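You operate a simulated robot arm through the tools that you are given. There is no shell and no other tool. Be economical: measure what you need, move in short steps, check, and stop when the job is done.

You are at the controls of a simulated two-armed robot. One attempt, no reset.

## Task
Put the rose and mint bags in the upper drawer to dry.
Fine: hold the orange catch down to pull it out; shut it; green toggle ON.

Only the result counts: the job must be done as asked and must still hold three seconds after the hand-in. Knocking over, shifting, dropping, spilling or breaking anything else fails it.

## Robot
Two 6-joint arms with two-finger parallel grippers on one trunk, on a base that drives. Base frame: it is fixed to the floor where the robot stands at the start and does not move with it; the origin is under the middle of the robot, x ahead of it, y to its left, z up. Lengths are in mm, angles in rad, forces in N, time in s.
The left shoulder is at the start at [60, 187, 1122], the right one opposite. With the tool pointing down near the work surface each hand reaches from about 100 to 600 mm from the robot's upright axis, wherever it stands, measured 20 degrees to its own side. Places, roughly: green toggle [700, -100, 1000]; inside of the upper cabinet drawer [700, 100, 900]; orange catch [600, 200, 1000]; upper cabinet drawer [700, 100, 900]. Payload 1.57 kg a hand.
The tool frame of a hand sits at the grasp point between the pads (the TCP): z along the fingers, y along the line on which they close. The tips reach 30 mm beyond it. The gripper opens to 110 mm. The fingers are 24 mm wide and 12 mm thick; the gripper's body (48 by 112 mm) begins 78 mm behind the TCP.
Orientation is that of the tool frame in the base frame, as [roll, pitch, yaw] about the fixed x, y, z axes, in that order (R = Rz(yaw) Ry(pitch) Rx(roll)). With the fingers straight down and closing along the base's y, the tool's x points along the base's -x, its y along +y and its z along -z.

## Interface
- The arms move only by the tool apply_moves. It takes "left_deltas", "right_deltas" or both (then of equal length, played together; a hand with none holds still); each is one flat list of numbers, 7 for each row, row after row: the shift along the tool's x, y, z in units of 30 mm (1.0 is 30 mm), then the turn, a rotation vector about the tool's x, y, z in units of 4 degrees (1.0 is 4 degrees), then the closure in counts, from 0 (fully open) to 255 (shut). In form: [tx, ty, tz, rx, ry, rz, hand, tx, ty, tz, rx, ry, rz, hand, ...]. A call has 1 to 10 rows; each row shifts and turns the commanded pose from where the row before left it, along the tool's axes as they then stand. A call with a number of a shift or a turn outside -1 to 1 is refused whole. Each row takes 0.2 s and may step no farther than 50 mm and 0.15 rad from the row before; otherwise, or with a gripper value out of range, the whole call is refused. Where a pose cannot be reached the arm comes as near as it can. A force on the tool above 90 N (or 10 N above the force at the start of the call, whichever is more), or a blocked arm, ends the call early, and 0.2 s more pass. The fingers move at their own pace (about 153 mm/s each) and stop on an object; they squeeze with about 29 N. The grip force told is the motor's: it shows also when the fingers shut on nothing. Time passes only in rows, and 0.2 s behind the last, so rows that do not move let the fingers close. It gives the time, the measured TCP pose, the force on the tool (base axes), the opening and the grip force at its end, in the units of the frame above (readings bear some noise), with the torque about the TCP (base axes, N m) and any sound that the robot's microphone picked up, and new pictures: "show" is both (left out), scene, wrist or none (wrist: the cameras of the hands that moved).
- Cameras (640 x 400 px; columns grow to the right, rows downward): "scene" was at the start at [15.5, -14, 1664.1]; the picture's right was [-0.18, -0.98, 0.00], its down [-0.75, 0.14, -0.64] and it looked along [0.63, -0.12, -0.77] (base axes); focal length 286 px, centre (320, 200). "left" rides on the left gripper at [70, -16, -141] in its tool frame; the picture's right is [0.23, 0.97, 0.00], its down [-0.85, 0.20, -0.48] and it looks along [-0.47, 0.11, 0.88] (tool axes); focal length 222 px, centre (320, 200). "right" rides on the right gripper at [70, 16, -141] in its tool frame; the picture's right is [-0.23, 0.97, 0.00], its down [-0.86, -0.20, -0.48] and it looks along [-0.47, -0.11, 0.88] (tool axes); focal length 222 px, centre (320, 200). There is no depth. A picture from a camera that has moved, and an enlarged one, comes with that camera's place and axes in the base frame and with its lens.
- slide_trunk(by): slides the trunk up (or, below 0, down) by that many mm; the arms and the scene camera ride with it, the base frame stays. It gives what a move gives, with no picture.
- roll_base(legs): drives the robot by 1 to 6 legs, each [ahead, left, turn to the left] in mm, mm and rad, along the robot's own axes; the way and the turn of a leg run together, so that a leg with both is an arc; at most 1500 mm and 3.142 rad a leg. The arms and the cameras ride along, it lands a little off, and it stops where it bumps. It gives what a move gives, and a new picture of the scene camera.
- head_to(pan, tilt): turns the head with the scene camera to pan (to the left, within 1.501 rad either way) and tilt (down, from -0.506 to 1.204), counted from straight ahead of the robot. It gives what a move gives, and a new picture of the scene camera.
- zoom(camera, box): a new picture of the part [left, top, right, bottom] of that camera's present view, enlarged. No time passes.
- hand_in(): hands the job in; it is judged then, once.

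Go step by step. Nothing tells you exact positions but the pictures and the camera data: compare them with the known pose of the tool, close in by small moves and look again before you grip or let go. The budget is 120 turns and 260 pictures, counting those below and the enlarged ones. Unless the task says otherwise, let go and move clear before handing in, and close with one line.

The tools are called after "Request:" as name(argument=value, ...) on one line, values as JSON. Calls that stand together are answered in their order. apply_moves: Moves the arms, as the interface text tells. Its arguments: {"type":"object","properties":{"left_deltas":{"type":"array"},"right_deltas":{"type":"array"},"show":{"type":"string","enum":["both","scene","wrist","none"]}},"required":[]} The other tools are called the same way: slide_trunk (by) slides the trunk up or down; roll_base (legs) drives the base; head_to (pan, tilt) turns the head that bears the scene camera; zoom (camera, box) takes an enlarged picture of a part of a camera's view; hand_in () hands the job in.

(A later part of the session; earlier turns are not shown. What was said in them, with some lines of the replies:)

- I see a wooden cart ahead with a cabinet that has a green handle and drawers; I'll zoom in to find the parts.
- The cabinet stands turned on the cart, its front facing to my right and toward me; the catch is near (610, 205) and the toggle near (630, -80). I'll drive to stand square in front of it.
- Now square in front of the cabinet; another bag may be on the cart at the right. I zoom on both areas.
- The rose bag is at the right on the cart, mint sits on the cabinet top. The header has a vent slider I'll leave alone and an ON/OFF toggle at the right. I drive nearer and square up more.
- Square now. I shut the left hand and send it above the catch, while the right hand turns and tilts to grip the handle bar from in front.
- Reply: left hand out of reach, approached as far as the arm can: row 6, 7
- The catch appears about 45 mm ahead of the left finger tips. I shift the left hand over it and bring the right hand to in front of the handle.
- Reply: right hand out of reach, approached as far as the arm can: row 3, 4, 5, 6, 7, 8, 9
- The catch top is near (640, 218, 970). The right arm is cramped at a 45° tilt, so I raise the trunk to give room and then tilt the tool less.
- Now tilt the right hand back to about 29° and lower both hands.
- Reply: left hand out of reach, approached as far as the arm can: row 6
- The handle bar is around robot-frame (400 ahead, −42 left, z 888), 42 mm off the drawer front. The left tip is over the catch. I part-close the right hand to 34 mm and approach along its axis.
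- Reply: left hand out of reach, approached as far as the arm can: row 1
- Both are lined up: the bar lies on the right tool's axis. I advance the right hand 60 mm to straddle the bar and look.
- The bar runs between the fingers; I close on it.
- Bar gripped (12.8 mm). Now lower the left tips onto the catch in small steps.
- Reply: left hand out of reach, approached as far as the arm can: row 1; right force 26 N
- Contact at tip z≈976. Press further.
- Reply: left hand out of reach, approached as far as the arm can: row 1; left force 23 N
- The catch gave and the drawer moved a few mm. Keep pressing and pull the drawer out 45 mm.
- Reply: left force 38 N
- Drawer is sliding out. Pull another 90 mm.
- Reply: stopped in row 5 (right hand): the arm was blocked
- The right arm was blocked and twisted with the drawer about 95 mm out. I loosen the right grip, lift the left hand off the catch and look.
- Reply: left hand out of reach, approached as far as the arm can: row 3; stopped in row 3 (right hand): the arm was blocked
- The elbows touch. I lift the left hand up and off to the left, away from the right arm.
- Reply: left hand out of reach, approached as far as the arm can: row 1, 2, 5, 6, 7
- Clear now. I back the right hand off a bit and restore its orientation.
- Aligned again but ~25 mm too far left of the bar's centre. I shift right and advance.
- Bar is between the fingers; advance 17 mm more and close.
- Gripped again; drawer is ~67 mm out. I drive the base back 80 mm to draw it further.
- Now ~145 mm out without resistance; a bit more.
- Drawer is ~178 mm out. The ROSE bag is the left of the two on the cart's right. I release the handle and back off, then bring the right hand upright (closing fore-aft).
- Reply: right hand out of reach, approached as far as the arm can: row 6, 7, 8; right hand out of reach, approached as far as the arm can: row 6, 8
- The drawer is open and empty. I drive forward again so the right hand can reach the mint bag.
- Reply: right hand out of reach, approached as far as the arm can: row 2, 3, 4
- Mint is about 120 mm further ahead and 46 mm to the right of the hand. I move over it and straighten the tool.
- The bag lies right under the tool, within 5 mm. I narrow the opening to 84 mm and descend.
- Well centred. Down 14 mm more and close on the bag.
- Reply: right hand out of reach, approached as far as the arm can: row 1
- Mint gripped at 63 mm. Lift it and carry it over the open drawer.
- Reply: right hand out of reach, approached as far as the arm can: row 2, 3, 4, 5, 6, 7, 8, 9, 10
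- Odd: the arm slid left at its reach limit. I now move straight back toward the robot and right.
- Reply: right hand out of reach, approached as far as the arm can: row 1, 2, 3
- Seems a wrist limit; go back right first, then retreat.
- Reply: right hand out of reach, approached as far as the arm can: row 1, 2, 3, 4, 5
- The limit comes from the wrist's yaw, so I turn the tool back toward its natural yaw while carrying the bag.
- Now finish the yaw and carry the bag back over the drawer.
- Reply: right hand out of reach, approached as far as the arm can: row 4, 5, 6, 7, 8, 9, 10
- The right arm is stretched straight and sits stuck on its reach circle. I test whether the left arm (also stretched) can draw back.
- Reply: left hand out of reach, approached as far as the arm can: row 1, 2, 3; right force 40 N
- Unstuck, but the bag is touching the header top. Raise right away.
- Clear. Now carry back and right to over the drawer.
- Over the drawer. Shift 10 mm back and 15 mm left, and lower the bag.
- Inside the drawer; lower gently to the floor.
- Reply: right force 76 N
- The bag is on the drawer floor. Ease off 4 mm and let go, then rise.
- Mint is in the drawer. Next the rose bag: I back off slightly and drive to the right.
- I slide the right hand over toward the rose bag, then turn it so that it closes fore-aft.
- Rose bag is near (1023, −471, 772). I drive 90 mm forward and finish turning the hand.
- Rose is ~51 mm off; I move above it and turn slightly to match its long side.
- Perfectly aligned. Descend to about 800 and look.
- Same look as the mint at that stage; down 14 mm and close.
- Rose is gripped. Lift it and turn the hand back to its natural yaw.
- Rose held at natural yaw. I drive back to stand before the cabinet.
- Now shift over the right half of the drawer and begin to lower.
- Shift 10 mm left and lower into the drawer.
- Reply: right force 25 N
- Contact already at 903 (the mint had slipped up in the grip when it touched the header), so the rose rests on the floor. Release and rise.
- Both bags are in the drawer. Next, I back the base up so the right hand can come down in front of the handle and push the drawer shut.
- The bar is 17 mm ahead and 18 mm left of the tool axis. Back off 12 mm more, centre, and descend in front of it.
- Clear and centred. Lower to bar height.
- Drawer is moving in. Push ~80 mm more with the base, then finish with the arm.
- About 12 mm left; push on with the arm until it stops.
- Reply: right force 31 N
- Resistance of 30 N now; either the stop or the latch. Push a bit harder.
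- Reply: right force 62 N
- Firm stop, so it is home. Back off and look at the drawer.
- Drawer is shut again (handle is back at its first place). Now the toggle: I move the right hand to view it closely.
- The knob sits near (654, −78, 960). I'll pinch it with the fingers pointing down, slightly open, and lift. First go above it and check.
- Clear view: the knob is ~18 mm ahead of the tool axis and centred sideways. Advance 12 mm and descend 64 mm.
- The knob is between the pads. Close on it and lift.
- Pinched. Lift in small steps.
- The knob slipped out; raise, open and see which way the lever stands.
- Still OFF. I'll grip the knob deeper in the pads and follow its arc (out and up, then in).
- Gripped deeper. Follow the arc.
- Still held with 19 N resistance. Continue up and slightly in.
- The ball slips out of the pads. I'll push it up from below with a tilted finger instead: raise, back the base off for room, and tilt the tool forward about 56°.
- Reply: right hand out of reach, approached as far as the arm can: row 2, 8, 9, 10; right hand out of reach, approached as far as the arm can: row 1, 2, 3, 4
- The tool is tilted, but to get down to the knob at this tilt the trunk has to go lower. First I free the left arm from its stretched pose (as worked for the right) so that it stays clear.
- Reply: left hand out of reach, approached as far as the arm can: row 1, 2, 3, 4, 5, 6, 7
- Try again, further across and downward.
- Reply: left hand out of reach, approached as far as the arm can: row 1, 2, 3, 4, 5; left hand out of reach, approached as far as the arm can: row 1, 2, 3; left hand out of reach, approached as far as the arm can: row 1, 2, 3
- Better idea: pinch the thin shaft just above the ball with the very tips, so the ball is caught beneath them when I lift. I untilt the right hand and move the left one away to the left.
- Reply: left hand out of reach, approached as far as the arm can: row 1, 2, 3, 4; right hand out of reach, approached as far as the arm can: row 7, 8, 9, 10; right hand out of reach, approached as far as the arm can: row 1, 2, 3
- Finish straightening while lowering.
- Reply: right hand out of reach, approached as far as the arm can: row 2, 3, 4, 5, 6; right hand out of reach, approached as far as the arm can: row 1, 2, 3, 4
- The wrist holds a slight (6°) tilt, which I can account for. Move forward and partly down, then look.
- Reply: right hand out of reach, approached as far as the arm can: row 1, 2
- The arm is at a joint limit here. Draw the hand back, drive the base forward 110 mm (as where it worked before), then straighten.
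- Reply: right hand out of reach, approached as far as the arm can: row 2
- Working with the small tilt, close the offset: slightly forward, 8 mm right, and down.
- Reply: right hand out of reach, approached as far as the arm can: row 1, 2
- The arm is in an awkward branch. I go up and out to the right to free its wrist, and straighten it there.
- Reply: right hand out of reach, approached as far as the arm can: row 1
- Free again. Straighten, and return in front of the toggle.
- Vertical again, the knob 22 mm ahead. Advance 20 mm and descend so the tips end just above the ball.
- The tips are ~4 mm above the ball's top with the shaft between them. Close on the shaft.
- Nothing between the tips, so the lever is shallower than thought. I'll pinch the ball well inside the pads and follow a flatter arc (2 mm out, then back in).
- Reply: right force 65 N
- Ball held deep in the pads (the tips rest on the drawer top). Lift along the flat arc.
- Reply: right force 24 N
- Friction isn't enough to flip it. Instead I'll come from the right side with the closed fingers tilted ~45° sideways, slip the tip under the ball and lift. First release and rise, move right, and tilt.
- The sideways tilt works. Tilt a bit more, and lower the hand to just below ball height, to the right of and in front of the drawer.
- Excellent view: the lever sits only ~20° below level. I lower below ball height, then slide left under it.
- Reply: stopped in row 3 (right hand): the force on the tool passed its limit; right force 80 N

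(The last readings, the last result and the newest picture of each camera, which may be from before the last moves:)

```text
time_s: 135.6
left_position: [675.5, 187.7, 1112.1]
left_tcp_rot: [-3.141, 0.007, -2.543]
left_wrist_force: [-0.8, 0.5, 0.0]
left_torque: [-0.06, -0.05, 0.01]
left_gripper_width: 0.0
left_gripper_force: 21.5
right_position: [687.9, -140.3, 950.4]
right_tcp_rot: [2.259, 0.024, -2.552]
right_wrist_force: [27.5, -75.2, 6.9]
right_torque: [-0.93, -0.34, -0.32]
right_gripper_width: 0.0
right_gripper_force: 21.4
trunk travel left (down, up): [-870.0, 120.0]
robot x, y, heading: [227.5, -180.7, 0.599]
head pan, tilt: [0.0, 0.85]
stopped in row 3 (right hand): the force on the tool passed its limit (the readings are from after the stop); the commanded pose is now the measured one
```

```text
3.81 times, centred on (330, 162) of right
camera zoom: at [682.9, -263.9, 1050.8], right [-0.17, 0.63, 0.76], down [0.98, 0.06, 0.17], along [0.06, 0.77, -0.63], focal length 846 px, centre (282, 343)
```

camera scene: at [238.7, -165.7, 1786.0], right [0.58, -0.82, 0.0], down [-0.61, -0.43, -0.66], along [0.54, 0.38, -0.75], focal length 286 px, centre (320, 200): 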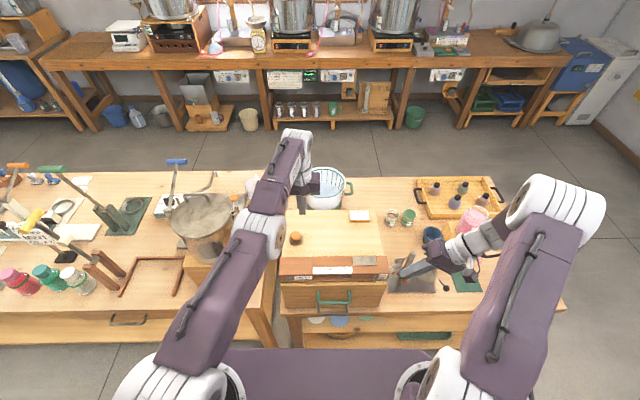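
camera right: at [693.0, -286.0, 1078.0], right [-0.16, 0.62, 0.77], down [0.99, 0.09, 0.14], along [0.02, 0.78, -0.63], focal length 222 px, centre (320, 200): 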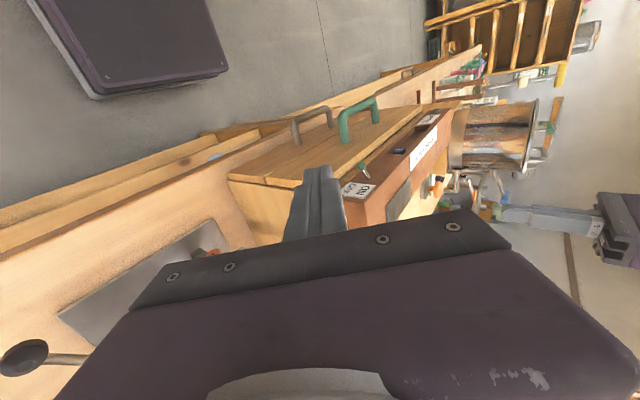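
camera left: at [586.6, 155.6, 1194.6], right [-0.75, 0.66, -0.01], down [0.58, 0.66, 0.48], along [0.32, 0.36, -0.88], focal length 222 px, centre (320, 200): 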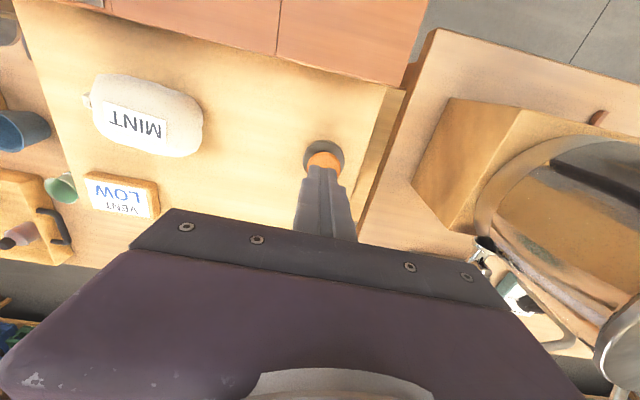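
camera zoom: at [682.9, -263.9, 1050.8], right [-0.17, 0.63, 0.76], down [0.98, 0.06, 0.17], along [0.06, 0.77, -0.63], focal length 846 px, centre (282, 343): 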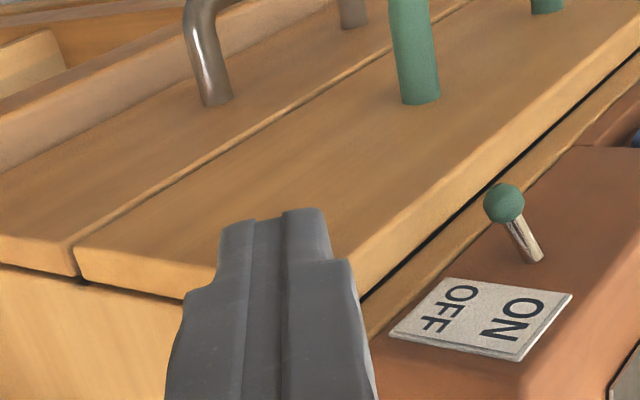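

The tip ran into the drawer's right edge; I back off at once, then out and up. I'll instead straddle the ball between slightly opened fingers from the front, so the lower finger passes under it.

Request:
apply_moves(right_deltas=[0, -0.41, -0.525, 0, 0, 0, 255, 0.9, 0, 0, 0, 0, 0, 255, 0, 0.92, -0.72, 0, 0, 0, 185, 0, 0, 0, 0, 0, 0, 185], show="both")

```text
time_s: 136.6
left_position: [675.6, 201.1, 1109.1]
left_tcp_rot: [-3.133, 0.001, -2.537]
left_wrist_force: [-0.2, -0.1, -0.4]
left_torque: [-0.06, 0.01, 0.01]
left_gripper_width: 0.0
left_gripper_force: 21.6
right_position: [670.2, -157.2, 985.5]
right_tcp_rot: [2.243, 0.008, -2.54]
right_wrist_force: [0.1, 0.1, -0.3]
right_torque: [-0.02, 0.07, 0.0]
right_gripper_width: 30.4
right_gripper_force: 0.1
trunk travel left (down, up): [-870.0, 120.0]
robot x, y, heading: [224.8, -177.2, 0.603]
head pan, tilt: [0.0, 0.85]
camera scene: at [242.9, -163.3, 1785.9], right [0.57, -0.82, 0.0], down [-0.62, -0.43, -0.66], along [0.54, 0.37, -0.75], focal length 286 px, centre (320, 200)
camera right: at [669.1, -281.2, 1086.0], right [-0.16, 0.62, 0.76], down [0.99, 0.07, 0.15], along [0.04, 0.78, -0.63], focal length 222 px, centre (320, 200)
```

scene: 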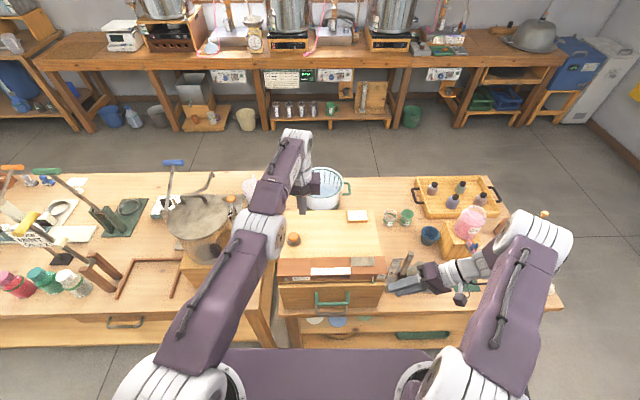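
right: 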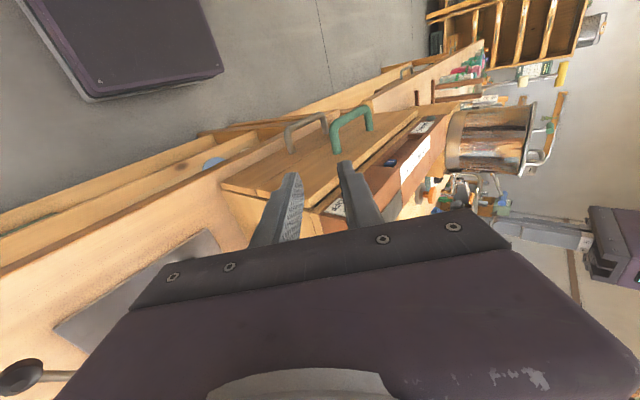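

Contact gone; the base only twisted slightly. Now slide left in front of the toggle.

Request:
apply_moves(right_deltas=[0, 0.565, 0.83, 0, 0, 0, 185, 0, 0.565, 0.83, 0, 0, 0, 185], show="none")

Request:
zoom(camera="right", box=[250, 120, 410, 240])

```text
time_s: 137.2
left_position: [676.2, 199.9, 1109.1]
left_tcp_rot: [-3.133, 0.0, -2.539]
left_wrist_force: [0.5, 0.6, 0.3]
left_torque: [0.01, 0.02, 0.01]
left_gripper_width: 0.1
left_gripper_force: 21.1
right_position: [636.5, -106.9, 981.6]
right_tcp_rot: [2.245, 0.011, -2.539]
right_wrist_force: [0.0, -0.3, -0.7]
right_torque: [-0.03, 0.0, 0.02]
right_gripper_width: 30.2
right_gripper_force: 0.2
trunk travel left (down, up): [-870.0, 120.0]
robot x, y, heading: [228.0, -175.6, 0.601]
head pan, tilt: [0.0, 0.85]
```

```text
3.33 times, centred on (330, 180) of right
camera zoom: at [634.8, -230.5, 1081.5], right [-0.16, 0.63, 0.76], down [0.99, 0.07, 0.15], along [0.04, 0.78, -0.63], focal length 740 px, centre (287, 267)
```

zoom: 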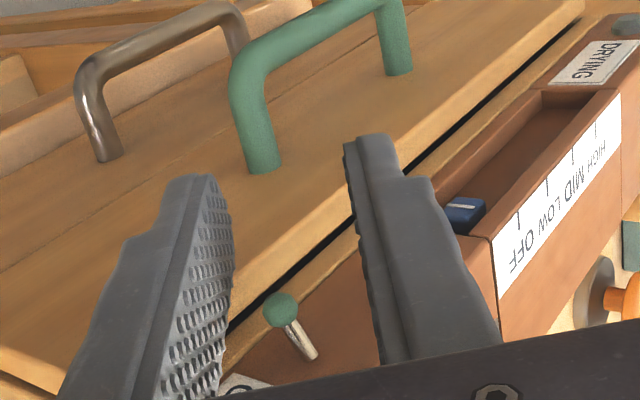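

The geometry matches predictions: the ball will pass between the fingers. Move straight forward 25 mm.

Request:
apply_moves(right_deltas=[0, -0.04, -0.05, 0, 0, 0, 185, -0.45, 0, 0, 0, 0, 0, 185, -0.4, 0, 0, 0, 0, 0, 185], show="none")

Request:
zoom(camera="right", box=[250, 120, 410, 240])

```text
time_s: 138.0
left_position: [675.8, 197.7, 1110.6]
left_tcp_rot: [-3.136, 0.001, -2.54]
left_wrist_force: [0.8, -0.2, 0.3]
left_torque: [-0.02, 0.01, 0.0]
left_gripper_width: 0.0
left_gripper_force: 21.1
right_position: [659.2, -95.2, 981.3]
right_tcp_rot: [2.241, 0.009, -2.541]
right_wrist_force: [-0.5, -0.1, 0.8]
right_torque: [0.01, -0.01, -0.01]
right_gripper_width: 30.2
right_gripper_force: 0.0
trunk travel left (down, up): [-870.0, 120.0]
robot x, y, heading: [225.0, -178.0, 0.606]
head pan, tilt: [0.0, 0.85]
```

```text
3.33 times, centred on (330, 180) of right
camera zoom: at [658.0, -219.5, 1081.4], right [-0.16, 0.62, 0.77], down [0.99, 0.07, 0.15], along [0.04, 0.78, -0.63], focal length 740 px, centre (287, 267)
```

zoom: 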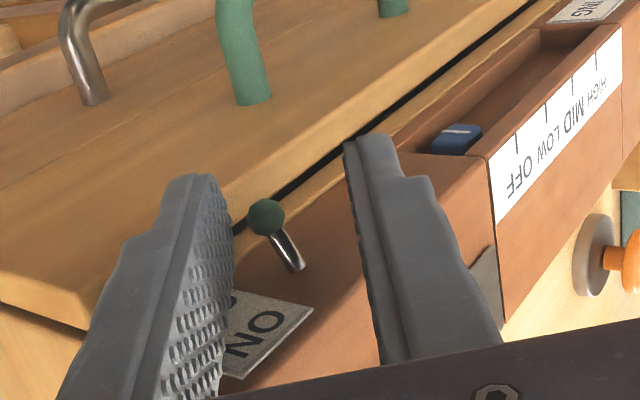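

The ball is between the fingers. Bring the lower finger against its underside, slide a bit deeper, then lift vertically.

Request:
apply_moves(right_deltas=[0, 0.12, 0, 0, 0, 0, 185, 0, 0, 0.2, 0, 0, 0, 185, 0, 0.156, -0.125, 0, 0, 0, 185, 0, 0.156, -0.125, 0, 0, 0, 185], show="none")

Request:
zoom(camera="right", box=[250, 120, 410, 240])

```text
time_s: 139.0
left_position: [676.8, 196.7, 1109.5]
left_tcp_rot: [-3.137, -0.001, -2.54]
left_wrist_force: [0.2, -0.2, 0.8]
left_torque: [0.01, 0.02, 0.04]
left_gripper_width: 0.2
left_gripper_force: 21.1
right_position: [657.2, -90.7, 992.4]
right_tcp_rot: [2.244, 0.01, -2.54]
right_wrist_force: [1.4, -3.8, -7.1]
right_torque: [-0.25, -0.03, 0.05]
right_gripper_width: 38.0
right_gripper_force: 4.1
trunk travel left (down, up): [-870.0, 120.0]
robot x, y, heading: [223.6, -180.7, 0.604]
head pan, tilt: [0.0, 0.85]
```

```text
3.33 times, centred on (330, 180) of right
camera zoom: at [654.9, -215.2, 1091.7], right [-0.16, 0.62, 0.76], down [0.99, 0.07, 0.15], along [0.04, 0.78, -0.63], focal length 740 px, centre (287, 267)
```

zoom: 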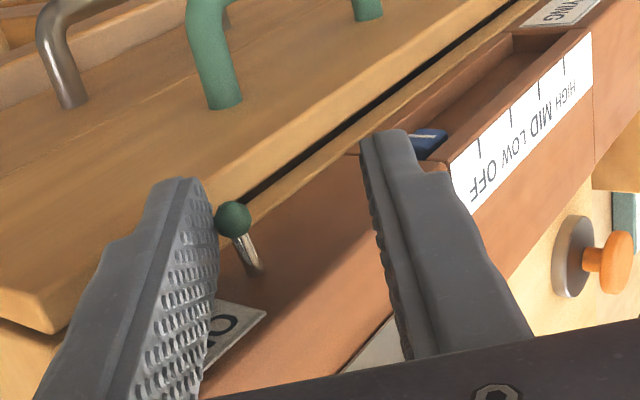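

The ball rises a little, but the weak finger servo gives way (opened to 38 mm). I slide slightly deeper and close the gripper, so the finger pushes up with its full squeeze.

Request:
apply_moves(right_deltas=[0, 0, 0.2, 0, 0, 0, 185, 0, 0, 0, 0, 0, 0, 255, 0, 0, 0, 0, 0, 0, 255], show="none")

Request:
zoom(camera="right", box=[250, 120, 410, 240])

```text
time_s: 139.8
left_position: [679.4, 192.5, 1108.3]
left_tcp_rot: [-3.14, 0.0, -2.54]
left_wrist_force: [0.4, 0.3, 0.7]
left_torque: [-0.04, -0.01, 0.0]
left_gripper_width: 0.0
left_gripper_force: 21.2
right_position: [658.5, -91.5, 982.0]
right_tcp_rot: [2.248, 0.008, -2.542]
right_wrist_force: [8.2, -28.5, -43.9]
right_torque: [-1.28, 0.38, 0.16]
right_gripper_width: 8.7
right_gripper_force: 27.7
trunk travel left (down, up): [-870.0, 120.0]
robot x, y, heading: [228.4, -175.5, 0.603]
head pan, tilt: [0.0, 0.85]
heard: click
```

```text
3.33 times, centred on (330, 180) of right
camera zoom: at [655.7, -216.0, 1084.1], right [-0.16, 0.63, 0.76], down [0.99, 0.07, 0.15], along [0.04, 0.77, -0.63], focal length 740 px, centre (287, 267)
```

zoom: 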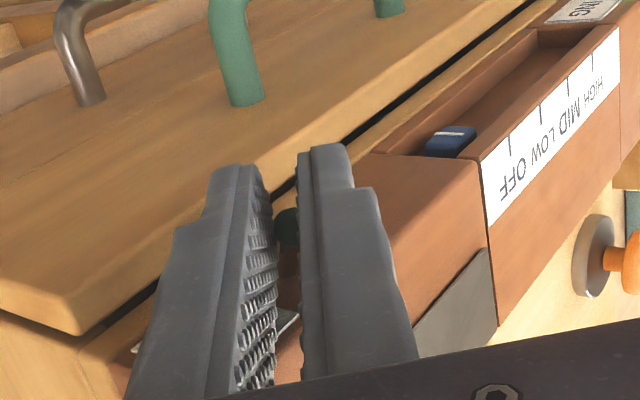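

A click! I open the fingers and withdraw straight back to look.

Request:
apply_moves(right_deltas=[0, 0, 0, 0, 0, 0, 170, 0.9, 0, 0, 0, 0, 0, 170, 0.9, 0, 0, 0, 0, 0, 170], show="none")

Request:
zoom(camera="right", box=[230, 110, 410, 245])

```text
time_s: 140.6
left_position: [674.7, 196.2, 1112.0]
left_tcp_rot: [-3.134, 0.002, -2.538]
left_wrist_force: [-0.6, 0.5, 0.9]
left_torque: [0.03, -0.01, -0.01]
left_gripper_width: 0.0
left_gripper_force: 21.0
right_position: [607.0, -117.2, 988.2]
right_tcp_rot: [2.239, 0.013, -2.54]
right_wrist_force: [0.0, 0.5, -0.1]
right_torque: [-0.03, 0.01, -0.01]
right_gripper_width: 36.5
right_gripper_force: 0.0
trunk travel left (down, up): [-870.0, 120.0]
robot x, y, heading: [227.6, -179.4, 0.606]
head pan, tilt: [0.0, 0.85]
```

```text
2.96 times, centred on (320, 178) of right
camera zoom: at [605.9, -242.9, 1088.7], right [-0.16, 0.62, 0.77], down [0.99, 0.07, 0.15], along [0.04, 0.78, -0.63], focal length 658 px, centre (320, 267)
```

zoom: 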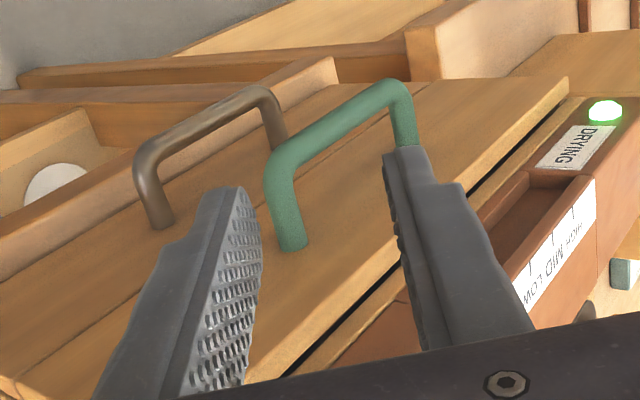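

The DRYING lamp is lit green, so the toggle is ON. Move the right hand up and clear, back the base off and check the whole scene.

Request:
apply_moves(right_deltas=[0.9, 0, 0, 0, 0, 0, 170, 0.9, 0, 0, 0, 0, 0, 170, 0, 0.6, -0.6, 0, 0, 0, 170, 0, 0.6, -0.6, 0, 0, 0, 170], show="none")

Request:
roll_base(legs=[[-200, 0, 0]])

Request:
zoom(camera="scene", box=[250, 130, 430, 310])

```text
time_s: 141.6
left_position: [674.8, 197.6, 1109.3]
left_tcp_rot: [-3.135, 0.003, -2.538]
left_wrist_force: [0.4, -0.1, -0.9]
left_torque: [-0.05, 0.02, 0.02]
left_gripper_width: 0.1
left_gripper_force: 21.5
right_position: [566.7, -151.4, 1037.5]
right_tcp_rot: [2.243, 0.011, -2.541]
right_wrist_force: [0.2, 0.5, -0.3]
right_torque: [-0.03, 0.03, -0.02]
right_gripper_width: 36.7
right_gripper_force: 0.0
trunk travel left (down, up): [-870.0, 120.0]
robot x, y, heading: [225.1, -176.9, 0.601]
head pan, tilt: [0.0, 0.85]
```

```text
time_s: 143.2
left_position: [516.7, 86.4, 1107.9]
left_tcp_rot: [-3.134, -0.002, -2.542]
left_wrist_force: [-0.3, 0.2, -0.1]
left_torque: [-0.03, 0.01, 0.02]
left_gripper_width: 0.0
left_gripper_force: 20.4
right_position: [407.7, -262.8, 1038.7]
right_tcp_rot: [2.242, 0.009, -2.543]
right_wrist_force: [0.9, -0.3, 0.1]
right_torque: [-0.01, 0.01, 0.04]
right_gripper_width: 36.6
right_gripper_force: 0.1
trunk travel left (down, up): [-870.0, 120.0]
robot x, y, heading: [64.9, -287.5, 0.6]
head pan, tilt: [0.0, 0.85]
camera scene: at [84.0, -276.1, 1785.9], right [0.57, -0.82, 0.0], down [-0.62, -0.43, -0.66], along [0.54, 0.37, -0.75], focal length 286 px, centre (320, 200)
```

scene: 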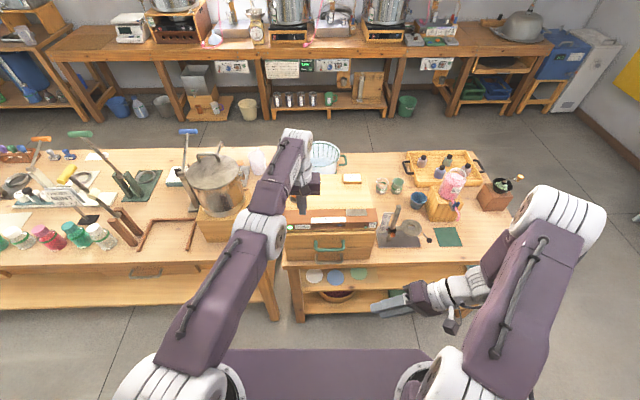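

```text
2.22 times, centred on (340, 220) of scene
camera zoom: at [84.0, -276.1, 1785.9], right [0.57, -0.82, 0.0], down [-0.62, -0.43, -0.66], along [0.54, 0.37, -0.75], focal length 635 px, centre (276, 156)
```

zoom: 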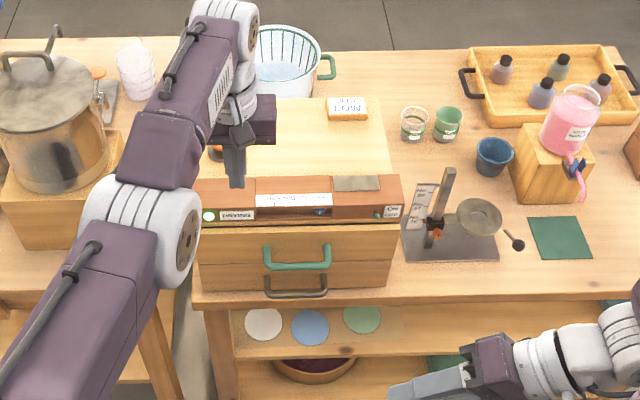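

The lamp is lit, the drawer is shut with both bags inside, the other things are as they were, and both hands are clear. I hand in.

Request:
hand_in()

```text
The job is handed in.
```

The rose and mint bags are in the upper drawer, the drawer is shut, the green toggle is ON and the DRYING lamp is lit. I left the vent slider at OFF despite the "VENT LOW" card, since you didn't ask for it.
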